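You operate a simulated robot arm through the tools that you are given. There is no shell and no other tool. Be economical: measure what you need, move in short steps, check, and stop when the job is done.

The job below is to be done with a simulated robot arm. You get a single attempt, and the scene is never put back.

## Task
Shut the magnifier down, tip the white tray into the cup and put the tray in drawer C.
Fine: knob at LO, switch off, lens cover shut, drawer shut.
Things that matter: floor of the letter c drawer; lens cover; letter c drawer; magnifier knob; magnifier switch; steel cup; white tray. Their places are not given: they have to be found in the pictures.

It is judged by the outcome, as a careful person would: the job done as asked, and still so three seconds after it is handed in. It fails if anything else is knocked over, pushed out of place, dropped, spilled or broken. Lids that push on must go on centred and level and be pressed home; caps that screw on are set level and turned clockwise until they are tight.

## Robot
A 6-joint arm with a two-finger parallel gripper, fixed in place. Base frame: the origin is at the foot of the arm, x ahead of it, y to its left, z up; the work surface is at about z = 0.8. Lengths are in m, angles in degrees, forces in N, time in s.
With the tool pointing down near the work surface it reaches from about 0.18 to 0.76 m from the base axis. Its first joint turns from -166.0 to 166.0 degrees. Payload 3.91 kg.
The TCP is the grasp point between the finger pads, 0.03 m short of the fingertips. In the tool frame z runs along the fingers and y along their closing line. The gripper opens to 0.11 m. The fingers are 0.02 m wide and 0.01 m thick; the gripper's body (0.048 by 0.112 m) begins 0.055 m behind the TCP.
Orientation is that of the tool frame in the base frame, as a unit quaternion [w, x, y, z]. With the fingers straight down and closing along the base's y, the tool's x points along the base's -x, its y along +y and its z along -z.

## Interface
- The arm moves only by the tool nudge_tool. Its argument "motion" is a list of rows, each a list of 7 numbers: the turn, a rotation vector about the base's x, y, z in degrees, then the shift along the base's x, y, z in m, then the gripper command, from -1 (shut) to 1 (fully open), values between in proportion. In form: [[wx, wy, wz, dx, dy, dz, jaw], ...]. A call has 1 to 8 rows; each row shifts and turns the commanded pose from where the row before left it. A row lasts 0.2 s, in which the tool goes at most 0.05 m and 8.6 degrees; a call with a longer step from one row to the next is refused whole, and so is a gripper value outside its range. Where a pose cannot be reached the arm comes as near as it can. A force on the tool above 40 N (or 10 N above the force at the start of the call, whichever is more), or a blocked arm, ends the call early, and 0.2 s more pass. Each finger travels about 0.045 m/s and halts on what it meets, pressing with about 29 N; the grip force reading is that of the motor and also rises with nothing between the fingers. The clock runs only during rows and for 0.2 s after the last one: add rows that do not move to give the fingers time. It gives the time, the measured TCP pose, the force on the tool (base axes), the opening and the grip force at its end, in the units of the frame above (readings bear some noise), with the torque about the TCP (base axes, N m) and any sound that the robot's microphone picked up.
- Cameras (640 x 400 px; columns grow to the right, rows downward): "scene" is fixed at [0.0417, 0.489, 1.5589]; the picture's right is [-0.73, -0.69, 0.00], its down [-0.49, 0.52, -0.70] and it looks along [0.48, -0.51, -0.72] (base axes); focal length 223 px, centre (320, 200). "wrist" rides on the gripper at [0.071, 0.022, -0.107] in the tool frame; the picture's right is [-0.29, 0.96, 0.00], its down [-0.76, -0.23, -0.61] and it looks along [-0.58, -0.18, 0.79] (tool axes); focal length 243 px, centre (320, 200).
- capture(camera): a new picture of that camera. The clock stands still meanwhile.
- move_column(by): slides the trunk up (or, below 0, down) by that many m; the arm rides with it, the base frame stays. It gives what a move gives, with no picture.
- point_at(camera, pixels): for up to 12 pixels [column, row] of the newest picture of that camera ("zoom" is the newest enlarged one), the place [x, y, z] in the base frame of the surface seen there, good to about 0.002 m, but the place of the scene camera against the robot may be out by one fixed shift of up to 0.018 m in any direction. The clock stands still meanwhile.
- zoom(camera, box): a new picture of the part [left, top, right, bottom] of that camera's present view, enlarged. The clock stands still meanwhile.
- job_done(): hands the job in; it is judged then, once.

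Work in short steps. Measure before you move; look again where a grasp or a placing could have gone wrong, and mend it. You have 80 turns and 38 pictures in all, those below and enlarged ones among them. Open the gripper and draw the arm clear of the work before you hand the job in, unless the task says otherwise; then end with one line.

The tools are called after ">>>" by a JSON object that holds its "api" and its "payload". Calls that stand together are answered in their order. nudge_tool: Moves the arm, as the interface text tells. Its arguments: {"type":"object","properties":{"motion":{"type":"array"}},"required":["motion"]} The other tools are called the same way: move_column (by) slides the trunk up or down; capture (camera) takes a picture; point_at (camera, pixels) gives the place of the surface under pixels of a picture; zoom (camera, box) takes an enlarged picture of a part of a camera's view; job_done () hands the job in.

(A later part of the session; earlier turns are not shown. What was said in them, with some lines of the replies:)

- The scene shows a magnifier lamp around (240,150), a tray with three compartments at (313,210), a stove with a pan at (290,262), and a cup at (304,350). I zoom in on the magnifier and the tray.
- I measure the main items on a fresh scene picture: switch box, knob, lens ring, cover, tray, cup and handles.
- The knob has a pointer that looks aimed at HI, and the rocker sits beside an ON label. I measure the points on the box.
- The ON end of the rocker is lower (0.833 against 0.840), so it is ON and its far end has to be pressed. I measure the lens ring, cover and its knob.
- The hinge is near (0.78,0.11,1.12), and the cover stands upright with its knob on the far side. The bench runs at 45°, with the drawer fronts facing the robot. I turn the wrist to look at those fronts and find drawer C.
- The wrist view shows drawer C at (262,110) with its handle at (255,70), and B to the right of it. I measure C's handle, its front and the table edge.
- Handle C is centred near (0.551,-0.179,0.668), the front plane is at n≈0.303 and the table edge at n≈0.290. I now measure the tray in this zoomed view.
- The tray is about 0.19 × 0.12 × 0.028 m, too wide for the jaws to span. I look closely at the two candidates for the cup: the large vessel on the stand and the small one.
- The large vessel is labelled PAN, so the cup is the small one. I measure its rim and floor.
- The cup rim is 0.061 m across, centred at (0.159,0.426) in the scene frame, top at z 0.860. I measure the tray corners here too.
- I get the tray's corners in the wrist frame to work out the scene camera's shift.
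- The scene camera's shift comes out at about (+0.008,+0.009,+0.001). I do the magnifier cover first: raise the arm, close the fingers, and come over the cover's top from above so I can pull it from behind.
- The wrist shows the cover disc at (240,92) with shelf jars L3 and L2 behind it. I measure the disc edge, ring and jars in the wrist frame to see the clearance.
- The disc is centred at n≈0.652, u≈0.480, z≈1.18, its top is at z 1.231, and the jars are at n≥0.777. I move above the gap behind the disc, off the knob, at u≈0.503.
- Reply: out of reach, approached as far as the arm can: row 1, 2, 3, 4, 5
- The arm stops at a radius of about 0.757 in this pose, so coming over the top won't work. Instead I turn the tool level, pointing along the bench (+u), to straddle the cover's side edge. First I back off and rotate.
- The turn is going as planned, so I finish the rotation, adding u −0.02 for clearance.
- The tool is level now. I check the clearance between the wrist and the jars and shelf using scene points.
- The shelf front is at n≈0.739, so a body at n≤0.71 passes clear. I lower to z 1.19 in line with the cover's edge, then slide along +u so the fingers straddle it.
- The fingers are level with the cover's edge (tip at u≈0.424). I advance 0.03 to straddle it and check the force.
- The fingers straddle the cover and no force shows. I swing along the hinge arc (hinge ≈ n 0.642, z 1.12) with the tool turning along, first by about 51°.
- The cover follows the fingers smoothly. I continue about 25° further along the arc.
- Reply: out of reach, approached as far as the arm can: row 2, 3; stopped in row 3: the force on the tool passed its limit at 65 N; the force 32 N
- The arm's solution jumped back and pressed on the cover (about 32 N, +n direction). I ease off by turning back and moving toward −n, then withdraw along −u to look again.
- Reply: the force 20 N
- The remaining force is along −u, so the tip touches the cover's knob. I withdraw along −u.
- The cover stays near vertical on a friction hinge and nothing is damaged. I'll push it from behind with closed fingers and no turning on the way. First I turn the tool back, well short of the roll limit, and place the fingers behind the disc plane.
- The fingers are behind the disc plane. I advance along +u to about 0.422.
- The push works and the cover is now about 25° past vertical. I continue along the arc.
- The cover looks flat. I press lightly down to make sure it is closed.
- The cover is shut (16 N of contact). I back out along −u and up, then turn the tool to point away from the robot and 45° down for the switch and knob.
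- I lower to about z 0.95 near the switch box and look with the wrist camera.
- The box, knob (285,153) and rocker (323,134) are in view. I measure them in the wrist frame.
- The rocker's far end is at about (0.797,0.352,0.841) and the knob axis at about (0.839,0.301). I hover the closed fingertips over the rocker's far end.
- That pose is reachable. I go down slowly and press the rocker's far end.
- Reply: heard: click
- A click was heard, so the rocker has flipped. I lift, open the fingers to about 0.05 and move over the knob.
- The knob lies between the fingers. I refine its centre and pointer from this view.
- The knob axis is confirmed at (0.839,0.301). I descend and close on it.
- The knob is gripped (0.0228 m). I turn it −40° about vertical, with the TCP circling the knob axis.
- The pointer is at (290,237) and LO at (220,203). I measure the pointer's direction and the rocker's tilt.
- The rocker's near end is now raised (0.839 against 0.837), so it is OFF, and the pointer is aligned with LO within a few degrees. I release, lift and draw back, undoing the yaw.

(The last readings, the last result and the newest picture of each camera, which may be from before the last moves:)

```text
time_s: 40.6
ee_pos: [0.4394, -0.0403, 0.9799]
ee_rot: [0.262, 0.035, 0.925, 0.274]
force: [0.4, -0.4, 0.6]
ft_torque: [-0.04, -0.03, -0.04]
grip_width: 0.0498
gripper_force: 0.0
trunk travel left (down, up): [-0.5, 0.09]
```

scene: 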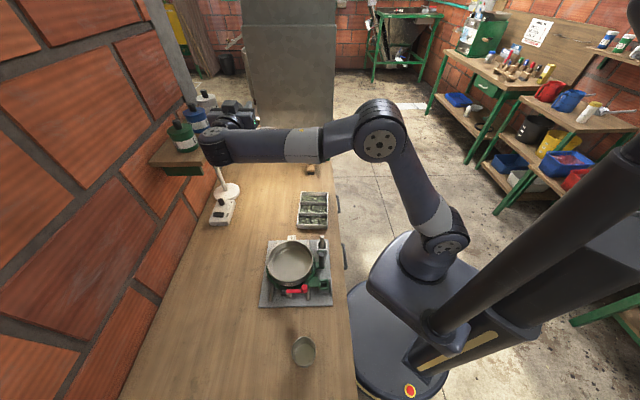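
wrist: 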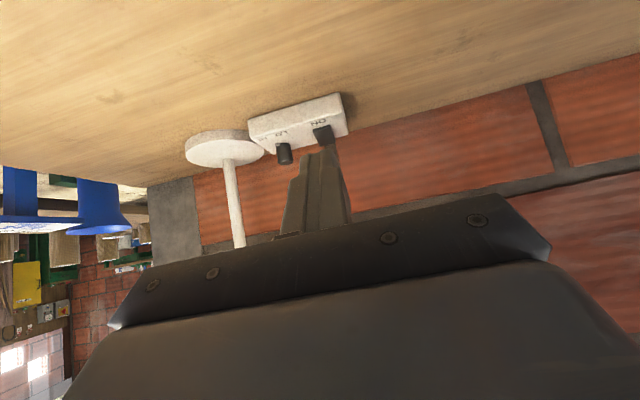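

The roll is going well, so I finish it while moving to stand off in front of drawer C.

>>> {"api": "nudge_tool", "payload": {"motion": [[4.1, 4.1, -5.8, 0.0078, -0.042, 0, -0.09], [4.1, 4.1, -5.8, 0.0078, -0.042, 0, -0.09], [4.1, 4.1, -5.8, 0.0078, -0.042, 0, -0.09], [4.1, 4.1, -5.8, 0.0078, -0.042, 0, -0.09], [4.1, 4.1, -5.8, 0.0078, -0.042, 0, -0.09], [0, 0, 0, 0, 0, -0.04, -0.09]]}}

```text
time_s: 42.0
ee_pos: [0.4769, -0.2479, 0.9412]
ee_rot: [0.145, 0.354, 0.856, 0.348]
force: [-0.7, -0.5, -0.2]
ft_torque: [-0.01, -0.01, 0.02]
grip_width: 0.0498
gripper_force: 0.0
trunk travel left (down, up): [-0.5, 0.09]
```

I lower in front of the table edge, narrow the jaws to about 0.035, then slide in at 45° over the handle bar.

>>> {"api": "nudge_tool", "payload": {"motion": [[0, 0, 0, 0.0045, 0.0035, -0.04, -0.364], [0, 0, 0, 0.0045, 0.0035, -0.04, -0.364], [0, 0, 0, 0.0045, 0.0035, -0.04, -0.364], [0, 0, 0, 0.0045, 0.0035, -0.04, -0.364], [0, 0, 0, 0.0045, 0.0035, -0.04, -0.364], [0, 0, 0, 0.015, 0.015, -0.0212, -0.364], [0, 0, 0, 0.015, 0.015, -0.0212, -0.364]]}}

>>> {"api": "capture", "payload": {"camera": "wrist"}}

```text
time_s: 43.6
ee_pos: [0.5301, -0.2015, 0.6951]
ee_rot: [0.145, 0.354, 0.856, 0.347]
force: [-0.2, 0.2, 0.5]
ft_torque: [-0.01, 0.03, -0.02]
grip_width: 0.0352
gripper_force: 0.0
trunk travel left (down, up): [-0.5, 0.09]
```

```text
11 pictures are left
```

wrist: 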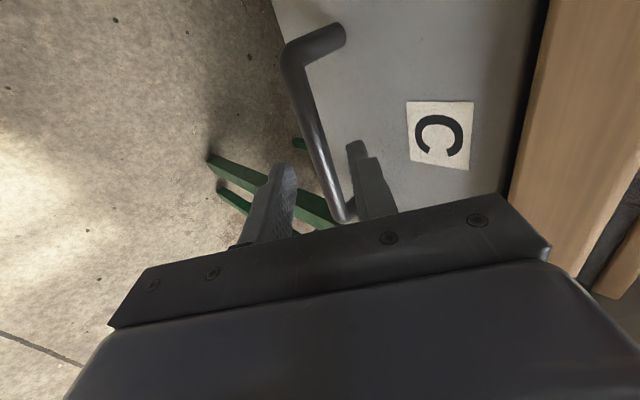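

The bar lies between the fingers. I advance the last bit and close.

>>> {"api": "nudge_tool", "payload": {"motion": [[0, 0, 0, 0.008, 0.008, -0.0095, -0.364], [0, 0, 0, 0.0078, 0.0078, -0.009, -0.364], [0, 0, 0, 0, 0, 0, -1], [0, 0, 0, 0, 0, 0, -1], [0, 0, 0, 0, 0, 0, -1]]}}

```text
time_s: 44.8
ee_pos: [0.5445, -0.1873, 0.6755]
ee_rot: [0.145, 0.356, 0.856, 0.346]
force: [-10.9, -8.8, -20.6]
ft_torque: [-0.86, -0.37, -0.72]
grip_width: 0.0136
gripper_force: 45.1
trunk travel left (down, up): [-0.5, 0.09]
```

The handle is gripped (0.0136 m). I pull the drawer out toward the robot, first 0.10 m.

>>> {"api": "nudge_tool", "payload": {"motion": [[0, 0, 0, -0.009, -0.009, -0.001, -1], [0, 0, 0, -0.012, -0.012, 0, -1], [0, 0, 0, -0.012, -0.012, 0, -1], [0, 0, 0, -0.012, -0.012, 0, -1], [0, 0, 0, -0.012, -0.012, 0, -1], [0, 0, 0, -0.012, -0.012, 0, -1]]}}

>>> {"api": "nudge_tool", "payload": {"motion": [[0, 0, 0, -0.012, -0.012, 0, -1], [0, 0, 0, -0.012, -0.012, 0, -1], [0, 0, 0, -0.012, -0.012, 0, -1], [0, 0, 0, -0.012, -0.012, 0, -1], [0, 0, 0, -0.012, -0.012, 0, -1], [0, 0, 0, -0.012, -0.012, 0, -1], [0, 0, 0, 0, 0, 0, -1]]}}

```text
time_s: 46.2
ee_pos: [0.4749, -0.2554, 0.6751]
ee_rot: [0.144, 0.355, 0.856, 0.348]
force: [-5.6, 5.2, -25.9]
ft_torque: [0.06, 0.22, 0.04]
grip_width: 0.0136
gripper_force: 45.4
trunk travel left (down, up): [-0.5, 0.09]
```

```text
time_s: 47.8
ee_pos: [0.4036, -0.3266, 0.6763]
ee_rot: [0.145, 0.355, 0.856, 0.347]
force: [-4.7, 4.2, -38.0]
ft_torque: [-0.41, 0.09, -0.15]
grip_width: 0.0136
gripper_force: 45.6
trunk travel left (down, up): [-0.5, 0.09]
```

The drawer followed for about 0.2 m. I release, back off along the approach line, rise, and look.

>>> {"api": "nudge_tool", "payload": {"motion": [[0, 0, 0, 0, 0, 0, -0.3], [0, 0, 0, 0, 0, 0, -0.3], [0, 0, 0, -0.015, -0.015, 0.021, -0.3], [0, 0, 0, -0.015, -0.015, 0.021, -0.3], [0, 0, 0, 0, 0, 0.048, -0.3], [0, 0, 0, 0, 0, 0.048, -0.3], [0, 0, 0, 0, 0, 0.048, -0.3], [0, 0, 0, 0, 0, 0.048, -0.3]]}}

>>> {"api": "capture", "payload": {"camera": "scene"}}

```text
time_s: 49.6
ee_pos: [0.3755, -0.3584, 0.913]
ee_rot: [0.145, 0.354, 0.856, 0.348]
force: [-0.3, 0.5, 0.7]
ft_torque: [0.0, 0.0, 0.04]
grip_width: 0.0385
gripper_force: 0.1
trunk travel left (down, up): [-0.5, 0.09]
```

```text
10 pictures are left
```

scene: 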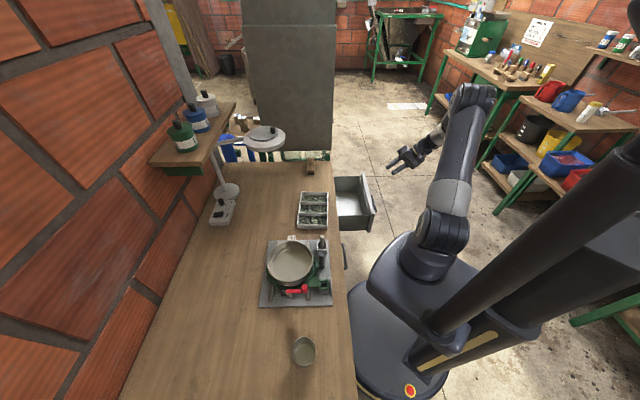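

The drawer is open and empty, and the lens cover is shut. I measure the drawer's inside and recheck the tray.

>>> {"api": "point_at", "payload": {"camera": "scene", "pixels": [[350, 205], [342, 214], [365, 214], [345, 190], [358, 190], [336, 180], [361, 177], [369, 178], [375, 205], [340, 200], [366, 200], [356, 212]]}}

```text
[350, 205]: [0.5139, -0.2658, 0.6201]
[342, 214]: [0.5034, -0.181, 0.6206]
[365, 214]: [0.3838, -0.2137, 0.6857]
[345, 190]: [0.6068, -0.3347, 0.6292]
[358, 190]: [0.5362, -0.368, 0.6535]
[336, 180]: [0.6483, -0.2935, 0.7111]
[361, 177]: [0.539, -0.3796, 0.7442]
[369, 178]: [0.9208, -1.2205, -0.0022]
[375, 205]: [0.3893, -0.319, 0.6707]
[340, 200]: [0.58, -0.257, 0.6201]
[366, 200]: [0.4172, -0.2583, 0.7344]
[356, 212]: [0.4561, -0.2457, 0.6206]
```

The drawer floor is at z≈0.621, with clear space n 0.125–0.29 and u ≈0.40–0.63. I'll grip the tray by the middle of its +u end wall, around (0.592,−0.038), with the tool vertical, since that also fits inside the drawer. I reorient on the way.

>>> {"api": "nudge_tool", "payload": {"motion": [[-4.14, 0, 7.08, 0, 0.01, 0.04, -0.3], [-4.14, 0, 7.08, 0.01, 0.02, 0.03, -0.3], [-4.14, 0, 7.08, 0.02, 0.03, 0, -0.3], [-4.14, 0, 7.08, 0.02, 0.03, 0, -0.3], [-4.14, 0, 7.08, 0.02, 0.03, 0, -0.3], [-4.14, 0, 7.08, 0.02, 0.03, 0, -0.3], [-4.14, 0, 7.08, 0.02, 0.03, 0, -0.3], [-4.14, 0, 7.08, 0.02, 0.03, 0, -0.3]]}}

>>> {"api": "nudge_tool", "payload": {"motion": [[-4.14, 0, 7.08, 0.02, 0.03, 0, -0.3], [-4.14, 0, 7.08, 0.02, 0.03, 0, -0.3], [-4.14, 0, 7.08, 0.02, 0.03, 0, -0.3], [-4.14, 0, 7.08, 0.02, 0.03, 0, -0.3], [0, 0, -3.7, 0.006, 0.02, -0.02, -0.3], [0, 0, 0, 0, 0, 0, -0.3]]}}

```text
time_s: 51.4
ee_pos: [0.5075, -0.1458, 0.9797]
ee_rot: [0.057, -0.144, 0.98, 0.125]
force: [0.2, -0.1, 0.1]
ft_torque: [0.0, -0.02, 0.01]
grip_width: 0.0385
gripper_force: 0.1
trunk travel left (down, up): [-0.5, 0.09]
```

```text
time_s: 52.8
ee_pos: [0.5912, -0.0058, 0.9614]
ee_rot: [0.003, -0.354, 0.935, -0.004]
force: [1.1, -0.2, -0.1]
ft_torque: [0.0, 0.01, 0.0]
grip_width: 0.0384
gripper_force: 0.0
trunk travel left (down, up): [-0.5, 0.09]
```

I move above the wall and take a wrist picture to align accurately.

>>> {"api": "nudge_tool", "payload": {"motion": [[0, 0, 0, 0.0008, -0.0322, -0.02, -0.3], [0, 0, 0, 0, 0, -0.035, -0.3], [0, 0, 0, 0, 0, 0, -0.3]]}}

>>> {"api": "capture", "payload": {"camera": "wrist"}}

```text
time_s: 53.6
ee_pos: [0.5923, -0.0408, 0.9053]
ee_rot: [0.004, -0.353, 0.936, -0.005]
force: [0.6, 0.3, -0.3]
ft_torque: [0.02, -0.03, 0.02]
grip_width: 0.0387
gripper_force: 0.0
trunk travel left (down, up): [-0.5, 0.09]
```

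```text
9 pictures are left
```

wrist: 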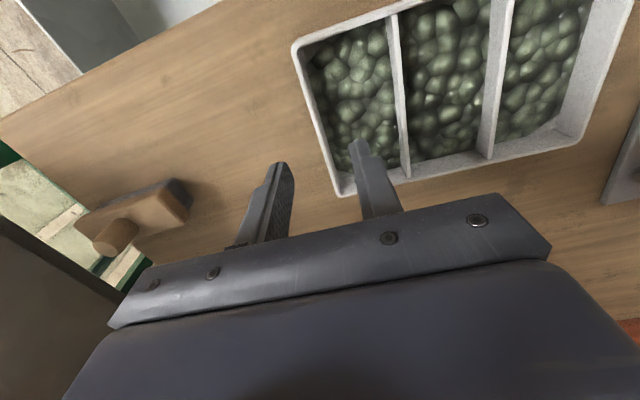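

The end wall runs from (297,48) to (341,190). I measure its rim and the heap height.

>>> {"api": "point_at", "payload": {"camera": "wrist", "pixels": [[300, 50], [345, 190], [320, 118], [323, 120], [330, 115], [345, 85], [355, 100], [335, 85], [580, 135], [628, 2], [360, 140], [450, 80]]}}

```text
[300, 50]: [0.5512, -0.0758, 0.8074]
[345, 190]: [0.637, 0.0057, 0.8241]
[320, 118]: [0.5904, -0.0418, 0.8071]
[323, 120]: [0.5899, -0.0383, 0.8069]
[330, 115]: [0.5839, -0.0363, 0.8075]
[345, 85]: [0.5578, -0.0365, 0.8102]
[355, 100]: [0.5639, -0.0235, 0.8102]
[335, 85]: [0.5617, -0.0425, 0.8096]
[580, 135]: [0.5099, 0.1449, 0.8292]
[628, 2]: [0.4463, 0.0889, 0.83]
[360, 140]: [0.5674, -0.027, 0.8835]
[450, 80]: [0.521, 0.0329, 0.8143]
```

The wall centre is at (0.5924,−0.0382). I narrow the jaws to about 0.026, descend so the tips reach z≈0.809, and grip.

>>> {"api": "nudge_tool", "payload": {"motion": [[0, 0, 0, 0.0001, 0.0026, 0, -0.53], [0, 0, 0, 0, 0, -0.025, -0.53], [0, 0, 0, 0, 0, -0.025, -0.53], [0, 0, 0, 0, 0, -0.016, -0.53], [0, 0, 0, 0, 0, 0, -0.53], [0, 0, 0, 0, 0, 0, -1], [0, 0, 0, 0, 0, 0, -1], [0, 0, 0, 0, 0, 0, -1]]}}

```text
time_s: 55.4
ee_pos: [0.5916, -0.0365, 0.8398]
ee_rot: [0.004, -0.355, 0.935, -0.005]
force: [1.1, -0.5, 0.4]
ft_torque: [0.2, 0.1, -0.08]
grip_width: 0.0035
gripper_force: 28.5
trunk travel left (down, up): [-0.5, 0.09]
```

The wall is gripped (3.5 mm). I lift gently and read the load.

>>> {"api": "nudge_tool", "payload": {"motion": [[0, 0, 0, 0, 0, 0.005, -1], [0, 0, 0, 0, 0, 0.01, -1], [0, 0, 0, 0, 0, 0.01, -1], [0, 0, 0, 0, 0, 0, -1]]}}

>>> {"api": "zoom", "payload": {"camera": "scene", "box": [270, 130, 370, 240]}}

```text
time_s: 56.4
ee_pos: [0.5906, -0.036, 0.8648]
ee_rot: [0.003, -0.353, 0.935, -0.005]
force: [-1.5, -0.2, -1.9]
ft_torque: [-0.15, -0.1, 0.01]
grip_width: 0.0035
gripper_force: 29.1
trunk travel left (down, up): [-0.5, 0.09]
```

```text
3.64 times, centred on (320, 185) of scene
```

zoom: 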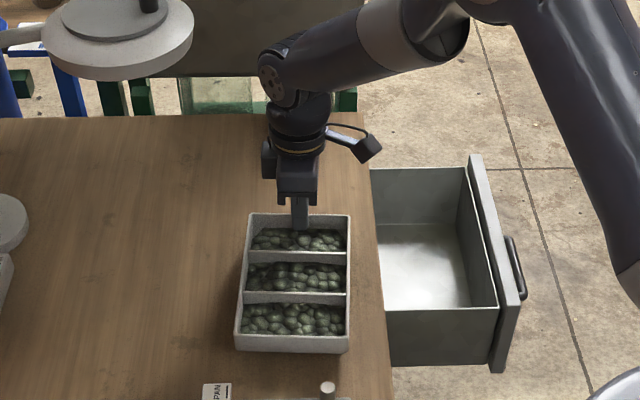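

The load is about 2 N and the tray is level. I raise it and carry it toward the cup in small, smooth steps, well above the pan.

>>> {"api": "nudge_tool", "payload": {"motion": [[0, 0, 0, 0, 0, 0.015, -1], [0, 0, 0, 0, 0, 0.03, -1], [0, 0, 0, -0.005, 0.007, 0.03, -1], [0, 0, 0, -0.01, 0.015, 0.03, -1], [0, 0, 0, -0.015, 0.022, 0.02, -1], [0, 0, 0, -0.017, 0.025, 0.01, -1], [0, 0, 0, -0.017, 0.025, 0, -1], [0, 0, 0, -0.017, 0.025, 0, -1]]}}

>>> {"api": "nudge_tool", "payload": {"motion": [[0, 0, 0, -0.017, 0.025, 0, -1], [0, 0, 0, -0.017, 0.025, 0, -1], [0, 0, 0, -0.017, 0.025, 0, -1], [0, 0, 0, -0.017, 0.025, 0, -1], [0, 0, 0, -0.017, 0.025, 0, -1], [0, 0, 0, -0.017, 0.025, 0, -1], [0, 0, 0, -0.017, 0.025, 0, -1], [0, 0, 0, -0.017, 0.025, 0, -1]]}}

```text
time_s: 58.2
ee_pos: [0.5104, 0.0817, 1.0022]
ee_rot: [0.004, -0.353, 0.936, -0.005]
force: [0.3, 0.1, -2.0]
ft_torque: [-0.11, -0.07, 0.01]
grip_width: 0.0034
gripper_force: 28.8
trunk travel left (down, up): [-0.5, 0.09]
```

```text
time_s: 60.0
ee_pos: [0.3726, 0.2828, 0.9993]
ee_rot: [0.004, -0.353, 0.935, -0.005]
force: [0.1, -0.7, -2.3]
ft_torque: [-0.14, -0.13, -0.02]
grip_width: 0.0034
gripper_force: 29.2
trunk travel left (down, up): [-0.5, 0.09]
```

I position the tray's pouring corner over the cup (0.167,0.435) and tilt the first 24° about the corner.

>>> {"api": "nudge_tool", "payload": {"motion": [[0, 0, 0, -0.011, 0.016, -0.009, -1], [0, 0, 0, -0.011, 0.016, -0.009, -1], [0, 0, 0, -0.0104, 0.0157, -0.0103, -1], [0, 0, 0, 0, 0, 0, -1], [-2.21, -7.69, 0, -0.0034, 0.001, 0.007, -1], [-2.21, -7.69, 0, -0.0068, 0.0019, 0.0065, -1], [-2.21, -7.69, 0, -0.0104, 0.003, 0.01, -1], [0, 0, 0, 0, 0, 0, -1]]}}

>>> {"api": "zoom", "payload": {"camera": "scene", "box": [230, 230, 390, 390]}}

```text
time_s: 61.8
ee_pos: [0.3217, 0.3368, 0.9952]
ee_rot: [0.17, -0.345, 0.914, -0.131]
force: [0.1, 0.3, -1.9]
ft_torque: [-0.11, -0.06, -0.01]
grip_width: 0.0037
gripper_force: 28.7
trunk travel left (down, up): [-0.5, 0.09]
```

```text
2.50 times, centred on (310, 310) of scene
```

zoom: 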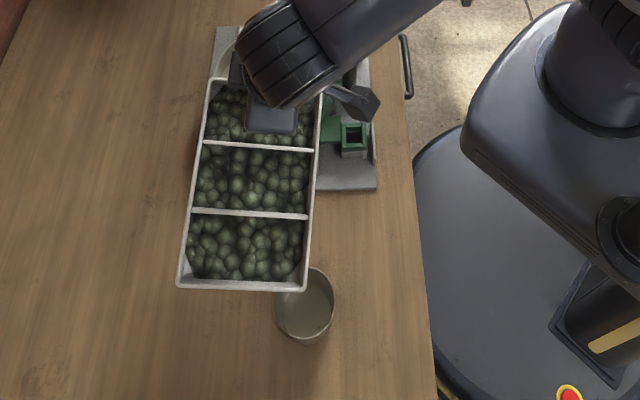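

The corner is at (302,290), beside the cup rim. I measure both in this same frame.

>>> {"api": "point_at", "payload": {"camera": "zoom", "pixels": [[302, 288], [298, 286], [278, 310], [333, 300], [303, 341], [318, 270], [305, 315], [180, 285], [300, 215]]}}

```text
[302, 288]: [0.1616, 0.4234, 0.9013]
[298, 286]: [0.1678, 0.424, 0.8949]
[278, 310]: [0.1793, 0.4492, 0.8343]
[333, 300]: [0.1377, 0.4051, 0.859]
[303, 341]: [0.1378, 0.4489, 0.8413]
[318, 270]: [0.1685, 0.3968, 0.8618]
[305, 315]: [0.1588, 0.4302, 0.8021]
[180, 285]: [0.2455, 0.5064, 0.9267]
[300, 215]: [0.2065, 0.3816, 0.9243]
```

The corner is within about 4 mm of the cup's centre. I tilt on to 40°, slowly with pauses, watching the weight.

>>> {"api": "nudge_tool", "payload": {"motion": [[-1.1, -3.84, 0, -0.0067, 0.0019, 0.0091, -1], [-1.1, -3.84, 0, -0.0068, 0.002, 0.0092, -1], [0, 0, 0, 0, 0, 0, -1], [-1.1, -3.84, 0, -0.0083, 0.0024, 0.0106, -1], [-1.1, -3.84, 0, -0.0084, 0.0024, 0.0106, -1], [0, 0, 0, 0, 0, 0, -1], [0, 0, 0, 0, 0, 0, -1]]}}

```text
time_s: 63.4
ee_pos: [0.2919, 0.3456, 1.0354]
ee_rot: [0.277, -0.331, 0.878, -0.209]
force: [-0.2, -1.8, -1.7]
ft_torque: [-0.13, -0.06, -0.03]
grip_width: 0.0034
gripper_force: 28.5
trunk travel left (down, up): [-0.5, 0.09]
```

The readings are steady. I continue to 56° slowly and look.

>>> {"api": "nudge_tool", "payload": {"motion": [[-1.1, -3.84, 0, -0.0096, 0.0027, 0.0092, -1], [-1.1, -3.84, 0, -0.0096, 0.0028, 0.0093, -1], [0, 0, 0, 0, 0, 0, -1], [-1.1, -3.84, 0, -0.0107, 0.0031, 0.0077, -1], [-1.1, -3.84, 0, -0.0108, 0.0031, 0.0078, -1], [0, 0, 0, 0, 0, 0, -1], [0, 0, 0, 0, 0, 0, -1]]}}

>>> {"api": "zoom", "payload": {"camera": "scene", "box": [250, 270, 370, 390]}}

```text
time_s: 65.0
ee_pos: [0.2508, 0.358, 1.0694]
ee_rot: [0.379, -0.311, 0.824, -0.286]
force: [-0.8, 0.8, -1.0]
ft_torque: [-0.11, -0.02, 0.03]
grip_width: 0.0033
gripper_force: 29.2
trunk travel left (down, up): [-0.5, 0.09]
```

```text
3.33 times, centred on (310, 330) of scene
```

zoom: 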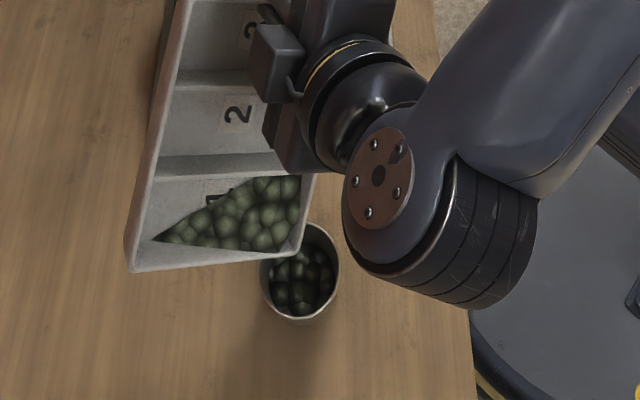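

It pours neatly: the upper two compartments look empty and the cup is filling without spilling. I continue to 80°.

>>> {"api": "nudge_tool", "payload": {"motion": [[-1.1, -3.84, 0, -0.0117, 0.0033, 0.0062, -1], [-1.1, -3.84, 0, -0.0118, 0.0034, 0.0062, -1], [0, 0, 0, 0, 0, 0, -1], [-1.1, -3.84, 0, -0.0123, 0.0035, 0.0043, -1], [-1.1, -3.84, 0, -0.0124, 0.0036, 0.0044, -1], [0, 0, 0, 0, 0, 0, -1]]}}

>>> {"api": "nudge_tool", "payload": {"motion": [[-1.1, -3.84, 0, -0.0129, 0.0037, 0.0026, -1], [-1.1, -3.84, 0, -0.0129, 0.0037, 0.0026, -1], [0, 0, 0, 0, 0, 0, -1], [-1.1, -3.84, 0, -0.0131, 0.0038, 0.0006, -1], [-1.1, -3.84, 0, -0.0131, 0.0038, 0.0006, -1], [0, 0, 0, 0, 0, 0, -1]]}}

>>> {"api": "zoom", "payload": {"camera": "scene", "box": [250, 270, 370, 390]}}

```text
time_s: 66.4
ee_pos: [0.2029, 0.3716, 1.0899]
ee_rot: [0.474, -0.284, 0.754, -0.356]
force: [-0.3, 0.6, -1.6]
ft_torque: [-0.04, 0.04, 0.01]
grip_width: 0.0036
gripper_force: 29.3
trunk travel left (down, up): [-0.5, 0.09]
```

```text
time_s: 67.8
ee_pos: [0.1511, 0.3873, 1.0964]
ee_rot: [0.56, -0.252, 0.67, -0.418]
force: [-0.5, -0.4, -1.7]
ft_torque: [-0.07, 0.07, -0.02]
grip_width: 0.0035
gripper_force: 28.8
trunk travel left (down, up): [-0.5, 0.09]
```

```text
3.33 times, centred on (310, 330) of scene
```

zoom: 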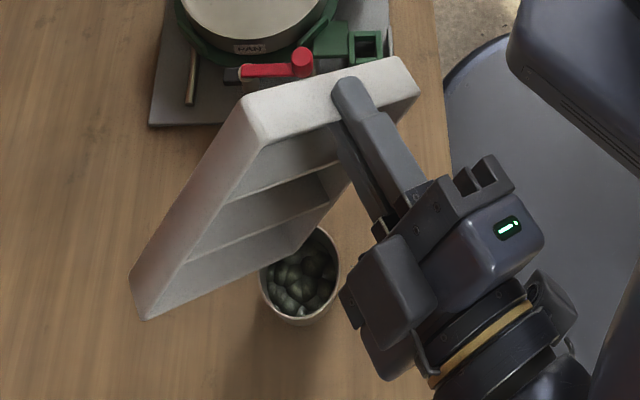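

The tray looks empty and the cup holds everything. I give a last bit of tilt over the cup, hold, and then start turning back.

>>> {"api": "nudge_tool", "payload": {"motion": [[-1.1, -3.84, 0, -0.013, 0.0037, -0.0012, -1], [-1.1, -3.84, 0, -0.013, 0.0037, -0.0012, -1], [0, 0, 0, 0, 0, 0, -1], [0, 0, 0, 0, 0, 0, -1], [1.1, 3.84, 0, 0.013, -0.0037, 0.005, -1], [1.1, 3.84, 0, 0.013, -0.0037, 0.005, -1]]}}

>>> {"api": "zoom", "payload": {"camera": "scene", "box": [250, 270, 370, 390]}}

```text
time_s: 69.2
ee_pos: [0.166, 0.3831, 1.096]
ee_rot: [0.559, -0.251, 0.67, -0.419]
force: [0.1, 0.2, -1.3]
ft_torque: [-0.03, 0.07, 0.0]
grip_width: 0.0034
gripper_force: 28.5
out of reach, approached as far as the arm can: row 2
trunk travel left (down, up): [-0.5, 0.09]
```

```text
3.33 times, centred on (310, 330) of scene
```

zoom: 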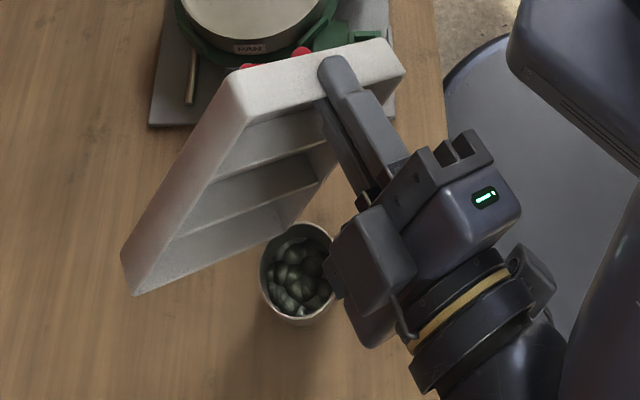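

The tray is empty and nothing is on the table. I rotate it back to level while holding height and moving away from the cup.

>>> {"api": "nudge_tool", "payload": {"motion": [[0, 0, 0, 0, 0, 0.02, -1], [2.21, 7.69, 0, 0.026, -0.0076, 0, -1], [2.21, 7.69, 0, 0.026, -0.0074, 0, -1], [2.21, 7.69, 0, 0.025, -0.0071, 0, -1], [2.21, 7.69, 0, 0.0235, -0.0067, 0, -1], [2.21, 7.69, 0, 0.0215, -0.0062, 0, -1], [2.21, 7.69, 0, 0.0192, -0.0055, 0, -1], [2.21, 7.69, 0, 0.0167, -0.0048, 0, -1]]}}

>>> {"api": "nudge_tool", "payload": {"motion": [[2.21, 7.69, 0, 0.0135, -0.01, 0, -1], [2.21, 7.69, 0, 0.01, -0.02, 0, -1], [2.21, 7.69, 0, 0.01, -0.025, 0, -1], [2.21, 7.69, 0, 0.01, -0.03, 0, -1], [0, 0, 0, 0.015, -0.035, 0, -1], [0, 0, 0, 0.015, -0.035, 0, -1], [0, 0, 0, 0.015, -0.035, 0, -1]]}}

```text
time_s: 71.0
ee_pos: [0.3251, 0.3401, 1.1177]
ee_rot: [0.224, -0.339, 0.898, -0.169]
force: [-0.6, -0.2, -1.5]
ft_torque: [-0.1, -0.04, -0.01]
grip_width: 0.0034
gripper_force: 28.8
trunk travel left (down, up): [-0.5, 0.09]
```

```text
time_s: 72.6
ee_pos: [0.4138, 0.1461, 1.1175]
ee_rot: [0.002, -0.354, 0.935, -0.005]
force: [0.3, 0.3, -2.2]
ft_torque: [-0.1, -0.09, -0.02]
grip_width: 0.0032
gripper_force: 28.9
trunk travel left (down, up): [-0.5, 0.09]
```

The tray is level. I carry it over the open drawer, aligning its yaw with the drawer.

>>> {"api": "nudge_tool", "payload": {"motion": [[0, 0, 0, 0.015, -0.04, -0.01, -1], [0, 0, 0, 0.015, -0.04, -0.015, -1], [0, 0, 0, 0.015, -0.041, -0.02, -1], [0, 0, 0, 0.015, -0.041, -0.02, -1], [0, 0, 0, 0.015, -0.041, -0.02, -1], [0, 0, 1.3, 0.015, -0.041, -0.02, -1], [0, 0, 1.2, 0.015, -0.041, -0.02, -1], [0, 0, 1.2, 0.015, -0.041, -0.02, -1]]}}

>>> {"api": "nudge_tool", "payload": {"motion": [[0, 0, 0, 0.015, -0.041, -0.02, -1], [0, 0, 0, 0.0147, -0.039, -0.02, -1], [0, 0, 0, 0, 0, -0.03, -1], [0, 0, 0, 0, 0, -0.03, -1], [0, 0, 0, 0, 0, 0, -1]]}}

>>> {"api": "zoom", "payload": {"camera": "scene", "box": [290, 140, 400, 240]}}

```text
time_s: 74.4
ee_pos: [0.5332, -0.1783, 0.9701]
ee_rot: [0.003, -0.384, 0.924, -0.005]
force: [0.3, 0.9, -1.3]
ft_torque: [-0.07, -0.11, 0.0]
grip_width: 0.0035
gripper_force: 28.6
trunk travel left (down, up): [-0.5, 0.09]
```

```text
time_s: 75.6
ee_pos: [0.5625, -0.2561, 0.8716]
ee_rot: [0.003, -0.384, 0.923, -0.005]
force: [-0.2, 0.0, -2.0]
ft_torque: [-0.07, -0.09, 0.03]
grip_width: 0.0033
gripper_force: 28.7
trunk travel left (down, up): [-0.5, 0.09]
```

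```text
4.00 times, centred on (345, 190) of scene
```

zoom: 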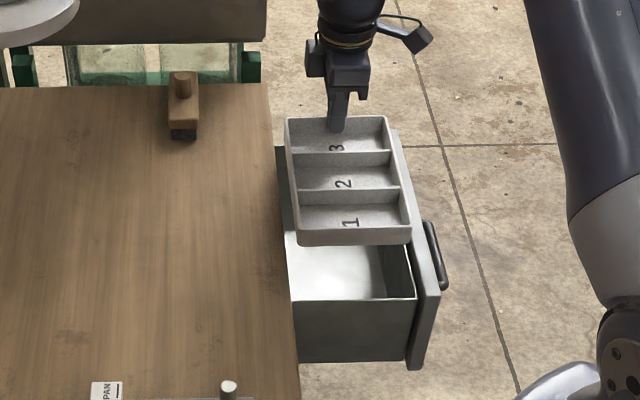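

The tray is empty and above the drawer. I check its corners against the drawer walls.

>>> {"api": "point_at", "payload": {"camera": "zoom", "pixels": [[290, 122], [384, 119], [298, 236], [409, 228], [396, 297], [414, 296], [400, 262], [412, 262], [392, 134], [293, 305], [278, 150], [437, 290]]}}

```text
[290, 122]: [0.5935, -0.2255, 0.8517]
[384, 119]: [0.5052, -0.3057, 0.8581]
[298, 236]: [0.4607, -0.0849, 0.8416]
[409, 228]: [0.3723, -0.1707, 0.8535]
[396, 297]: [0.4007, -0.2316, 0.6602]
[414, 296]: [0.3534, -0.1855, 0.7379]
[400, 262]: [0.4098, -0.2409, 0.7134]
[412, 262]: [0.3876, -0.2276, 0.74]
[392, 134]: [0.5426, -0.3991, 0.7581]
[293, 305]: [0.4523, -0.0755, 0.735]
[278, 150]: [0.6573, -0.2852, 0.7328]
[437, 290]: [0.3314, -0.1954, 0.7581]
```

The tray spans u 0.384–0.579 and n 0.153–0.278; the drawer inside is about u 0.38–0.666 and n 0.127–0.29. I shift +u by 0.012 and +n by 0.004 and lower it.

>>> {"api": "nudge_tool", "payload": {"motion": [[0, 0, 0, 0.0113, -0.0057, 0, -1], [0, 0, 0, 0, 0, -0.03, -1], [0, 0, 0, 0, 0, -0.03, -1], [0, 0, 0, 0, 0, -0.03, -1], [0, 0, 0, 0, 0, -0.03, -1], [0, 0, 0, 0, 0, -0.03, -1], [0, 0, 0, 0, 0, -0.01, -1]]}}

>>> {"api": "nudge_tool", "payload": {"motion": [[0, 0, 0, 0, 0, -0.01, -1], [0, 0, 0, 0, 0, -0.01, -1], [0, 0, 0, 0, 0, -0.008, -1], [0, 0, 0, 0, 0, -0.006, -1], [0, 0, 0, 0, 0, -0.004, -1]]}}

```text
time_s: 77.2
ee_pos: [0.5748, -0.2639, 0.7098]
ee_rot: [0.003, -0.384, 0.923, -0.004]
force: [0.0, 0.1, -0.5]
ft_torque: [-0.07, -0.11, 0.0]
grip_width: 0.0036
gripper_force: 29.1
trunk travel left (down, up): [-0.5, 0.09]
```

```text
time_s: 78.4
ee_pos: [0.5731, -0.2649, 0.6727]
ee_rot: [0.003, -0.383, 0.924, -0.005]
force: [0.1, -0.2, -1.2]
ft_torque: [-0.07, -0.11, -0.02]
grip_width: 0.0033
gripper_force: 28.9
trunk travel left (down, up): [-0.5, 0.09]
```

No contact yet. I lower in small steps to the floor.

>>> {"api": "nudge_tool", "payload": {"motion": [[0, 0, 0, 0, 0, -0.003, -1], [0, 0, 0, 0, 0, -0.003, -1], [0, 0, 0, 0, 0, -0.003, -1], [0, 0, 0, 0, 0, -0.002, -1]]}}

```text
time_s: 79.4
ee_pos: [0.5743, -0.2643, 0.6641]
ee_rot: [0.005, -0.384, 0.923, -0.005]
force: [-2.0, 1.5, 10.3]
ft_torque: [0.78, -0.33, 0.0]
grip_width: 0.0034
gripper_force: 28.8
trunk travel left (down, up): [-0.5, 0.09]
```

The tray touches the floor (10 N). I open the fingers slightly and lift straight up.

>>> {"api": "nudge_tool", "payload": {"motion": [[0, 0, 0, 0, 0, 0, -0.7], [0, 0, 0, 0, 0, 0, -0.7], [0, 0, 0, 0, 0, 0.01, -0.7], [0, 0, 0, 0, 0, 0.02, -0.7], [0, 0, 0, 0, 0, 0.03, -0.7], [0, 0, 0, 0, 0, 0.04, -0.7], [0, 0, 0, 0, 0, 0.04, -0.7], [0, 0, 0, 0, 0, 0.04, -0.7]]}}

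```text
time_s: 81.2
ee_pos: [0.5723, -0.2653, 0.843]
ee_rot: [0.002, -0.384, 0.923, -0.004]
force: [0.9, -0.2, 0.0]
ft_torque: [0.01, -0.01, -0.04]
grip_width: 0.0165
gripper_force: 0.1
trunk travel left (down, up): [-0.5, 0.09]
```

The tray is released. I go around to the front of the drawer with closed fingers, so I can push the handle bar.

>>> {"api": "nudge_tool", "payload": {"motion": [[0, 0, 0, -0.0322, -0.0143, 0.01, -1], [0, 0, 0, -0.0322, -0.0143, 0, -1], [0, 0, 0, -0.0322, -0.0143, 0, -1], [0, 0, 0, -0.0322, -0.0143, 0, -1], [0, 0, 0, -0.0322, -0.0143, 0, -1], [0, 0, 0, -0.0322, -0.0143, 0, -1], [0, 0, 0, 0, 0, -0.04, -1], [0, 0, 0, 0, 0, -0.04, -1]]}}

>>> {"api": "nudge_tool", "payload": {"motion": [[0, 0, 0, 0, 0, -0.04, -1], [0, 0, 0, 0, 0, -0.04, -1], [0, 0, 0, 0, 0, -0.01, -1], [0, 0, 0, 0.007, 0.007, 0, -1], [0, 0, 0, 0, 0, 0, -1]]}}

>>> {"api": "zoom", "payload": {"camera": "scene", "box": [290, 140, 430, 260]}}

```text
time_s: 83.0
ee_pos: [0.381, -0.3486, 0.7736]
ee_rot: [0.003, -0.383, 0.924, -0.003]
force: [-0.3, 0.3, 0.0]
ft_torque: [-0.01, 0.04, 0.0]
grip_width: 0.0001
gripper_force: 29.3
trunk travel left (down, up): [-0.5, 0.09]
```

```text
time_s: 84.2
ee_pos: [0.3887, -0.3416, 0.6824]
ee_rot: [0.002, -0.384, 0.923, -0.004]
force: [0.3, 0.7, 0.9]
ft_torque: [0.03, 0.01, 0.04]
grip_width: 0.0001
gripper_force: 29.1
trunk travel left (down, up): [-0.5, 0.09]
```

```text
3.33 times, centred on (360, 200) of scene
```

zoom: 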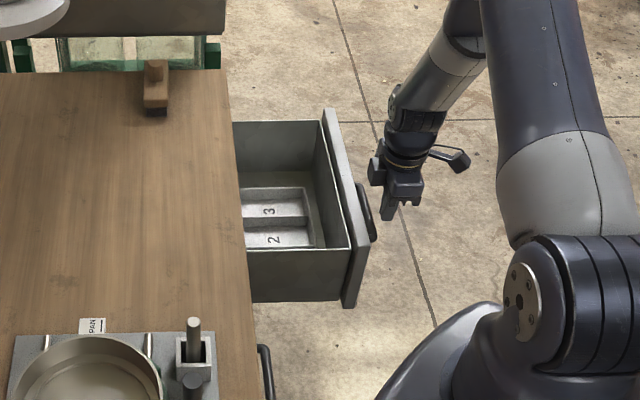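

The tray lies flat in the drawer. I measure where the handle bar is relative to my fingers before pushing.

>>> {"api": "point_at", "payload": {"camera": "zoom", "pixels": [[368, 215], [345, 220], [388, 210], [315, 210], [270, 190], [330, 130], [300, 240], [282, 285]]}}

```text
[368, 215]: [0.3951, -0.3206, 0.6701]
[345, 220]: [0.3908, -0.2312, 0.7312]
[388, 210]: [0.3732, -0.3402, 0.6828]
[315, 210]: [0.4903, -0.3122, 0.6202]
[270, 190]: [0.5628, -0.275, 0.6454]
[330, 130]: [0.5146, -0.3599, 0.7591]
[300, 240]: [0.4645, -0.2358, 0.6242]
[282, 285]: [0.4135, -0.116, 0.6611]
```

The handle bar is at n≈0.064, just ahead of the fingers. I push the drawer in steadily.

>>> {"api": "nudge_tool", "payload": {"motion": [[0, 0, 0, 0.01, 0.01, 0, -1], [0, 0, 0, 0.012, 0.012, 0, -1], [0, 0, 0, 0.014, 0.014, 0, -1], [0, 0, 0, 0.014, 0.014, 0, -1], [0, 0, 0, 0.014, 0.014, 0, -1], [0, 0, 0, 0.014, 0.014, 0, -1], [0, 0, 0, 0.014, 0.014, 0, -1], [0, 0, 0, 0.014, 0.014, 0, -1]]}}

>>> {"api": "nudge_tool", "payload": {"motion": [[0, 0, 0, 0.012, 0.012, 0, -1], [0, 0, 0, 0.01, 0.01, 0, -1], [0, 0, 0, 0.008, 0.008, 0, -1], [0, 0, 0, 0.006, 0.006, 0, -1], [0, 0, 0, 0.004, 0.004, 0, -1], [0, 0, 0, 0.003, 0.003, 0, -1], [0, 0, 0, 0.002, 0.002, 0, -1]]}}

```text
time_s: 86.0
ee_pos: [0.4944, -0.237, 0.6807]
ee_rot: [0.003, -0.383, 0.924, -0.004]
force: [0.6, 0.8, 0.8]
ft_torque: [-0.01, 0.03, -0.01]
grip_width: 0.0
gripper_force: 29.3
trunk travel left (down, up): [-0.5, 0.09]
```

```text
time_s: 87.6
ee_pos: [0.5388, -0.1926, 0.6823]
ee_rot: [0.002, -0.383, 0.924, -0.004]
force: [-3.7, -3.4, 1.2]
ft_torque: [0.0, 0.06, -0.03]
grip_width: 0.0
gripper_force: 28.9
trunk travel left (down, up): [-0.5, 0.09]
```

The drawer is nearly home (about 5 N). I push the last millimetres until it stops.

>>> {"api": "nudge_tool", "payload": {"motion": [[0, 0, 0, 0.002, 0.002, 0, -1], [0, 0, 0, 0.002, 0.002, 0, -1], [0, 0, 0, 0.002, 0.002, 0, -1], [0, 0, 0, 0, 0, 0, -1]]}}

```text
time_s: 88.2
ee_pos: [0.5385, -0.1915, 0.682]
ee_rot: [0.0, -0.381, 0.924, -0.003]
force: [-16.2, -24.5, 4.8]
ft_torque: [2.42, -1.59, 0.24]
grip_width: 0.0
gripper_force: 28.8
trunk travel left (down, up): [-0.5, 0.09]
stopped in row 3: the force on the tool passed its limit at 45 N (the readings are from after the stop); the commanded pose is now the measured one
```

The drawer is hard against its stop, so it is shut. I draw back, rise clear with the gripper open, and take a last look.

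>>> {"api": "nudge_tool", "payload": {"motion": [[0, 0, 0, -0.02, -0.02, 0, -1], [0, 0, 0, -0.03, -0.03, 0, -1], [0, 0, 0, -0.03, -0.03, 0.02, 0], [0, 0, 0, 0, 0, 0.045, 0.5], [0, 0, 0, 0, 0, 0.045, 0.5], [0, 0, 0, 0, 0, 0.045, 0.5], [0, 0, 0, 0, 0, 0.045, 0.5], [0, 0, 0, 0, 0, 0.045, 0.5]]}}

>>> {"api": "capture", "payload": {"camera": "scene"}}

```text
time_s: 90.0
ee_pos: [0.4606, -0.2679, 0.9272]
ee_rot: [-0.001, -0.384, 0.923, -0.003]
force: [-0.7, 1.1, 0.8]
ft_torque: [0.02, -0.04, 0.06]
grip_width: 0.0827
gripper_force: 0.1
trunk travel left (down, up): [-0.5, 0.09]
```

```text
1 pictures are left
```

scene: 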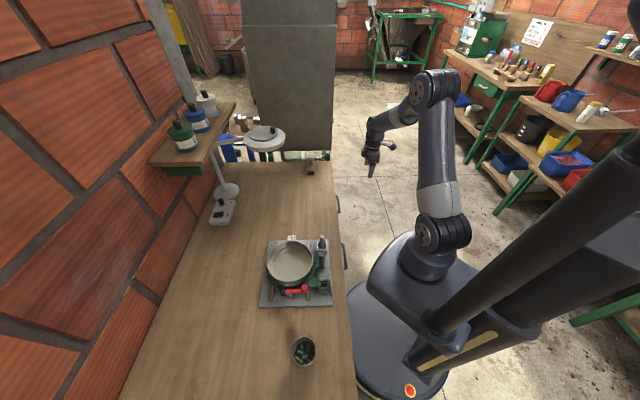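

The drawer is closed, the cup holds the contents and the cover is shut. I use the last picture to check the knob and switch.

>>> {"api": "zoom", "payload": {"camera": "scene", "box": [200, 185, 248, 235]}}

```text
8.00 times, centred on (224, 210) of scene
```

zoom: 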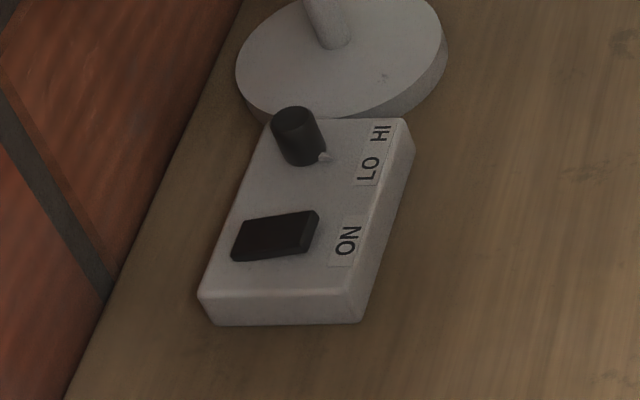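

The light has dimmed, as it should with the lamp off. I measure the pointer tip against the LO label.

>>> {"api": "point_at", "payload": {"camera": "zoom", "pixels": [[331, 157], [327, 155], [322, 160], [368, 168], [380, 132], [294, 118], [315, 215], [310, 250], [240, 225], [236, 255], [312, 160]]}}

```text
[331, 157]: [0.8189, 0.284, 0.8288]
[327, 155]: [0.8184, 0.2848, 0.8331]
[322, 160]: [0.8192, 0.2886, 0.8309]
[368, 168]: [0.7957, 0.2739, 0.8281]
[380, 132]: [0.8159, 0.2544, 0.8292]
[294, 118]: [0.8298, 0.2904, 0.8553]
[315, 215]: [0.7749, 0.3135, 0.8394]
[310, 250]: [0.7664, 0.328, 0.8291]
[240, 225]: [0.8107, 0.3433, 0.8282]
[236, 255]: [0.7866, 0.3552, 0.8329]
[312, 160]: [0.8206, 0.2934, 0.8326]
```

Averaging the close wrist view (−26° against LO at −22°) and the scene view (−13° against −17°), the pointer sits on LO. The rocker is on its OFF side, the cover and drawer are shut, the cup is filled and the arm is clear with the gripper open, so I hand in.

>>> {"api": "job_done", "payload": {}}

```text
The job is handed in.
```

I handed the job in: the magnifier is shut down (knob at LO, switch off, lens cover shut), the white tray is emptied into the cup with no spill seen, and the tray is in drawer C, which is shut.
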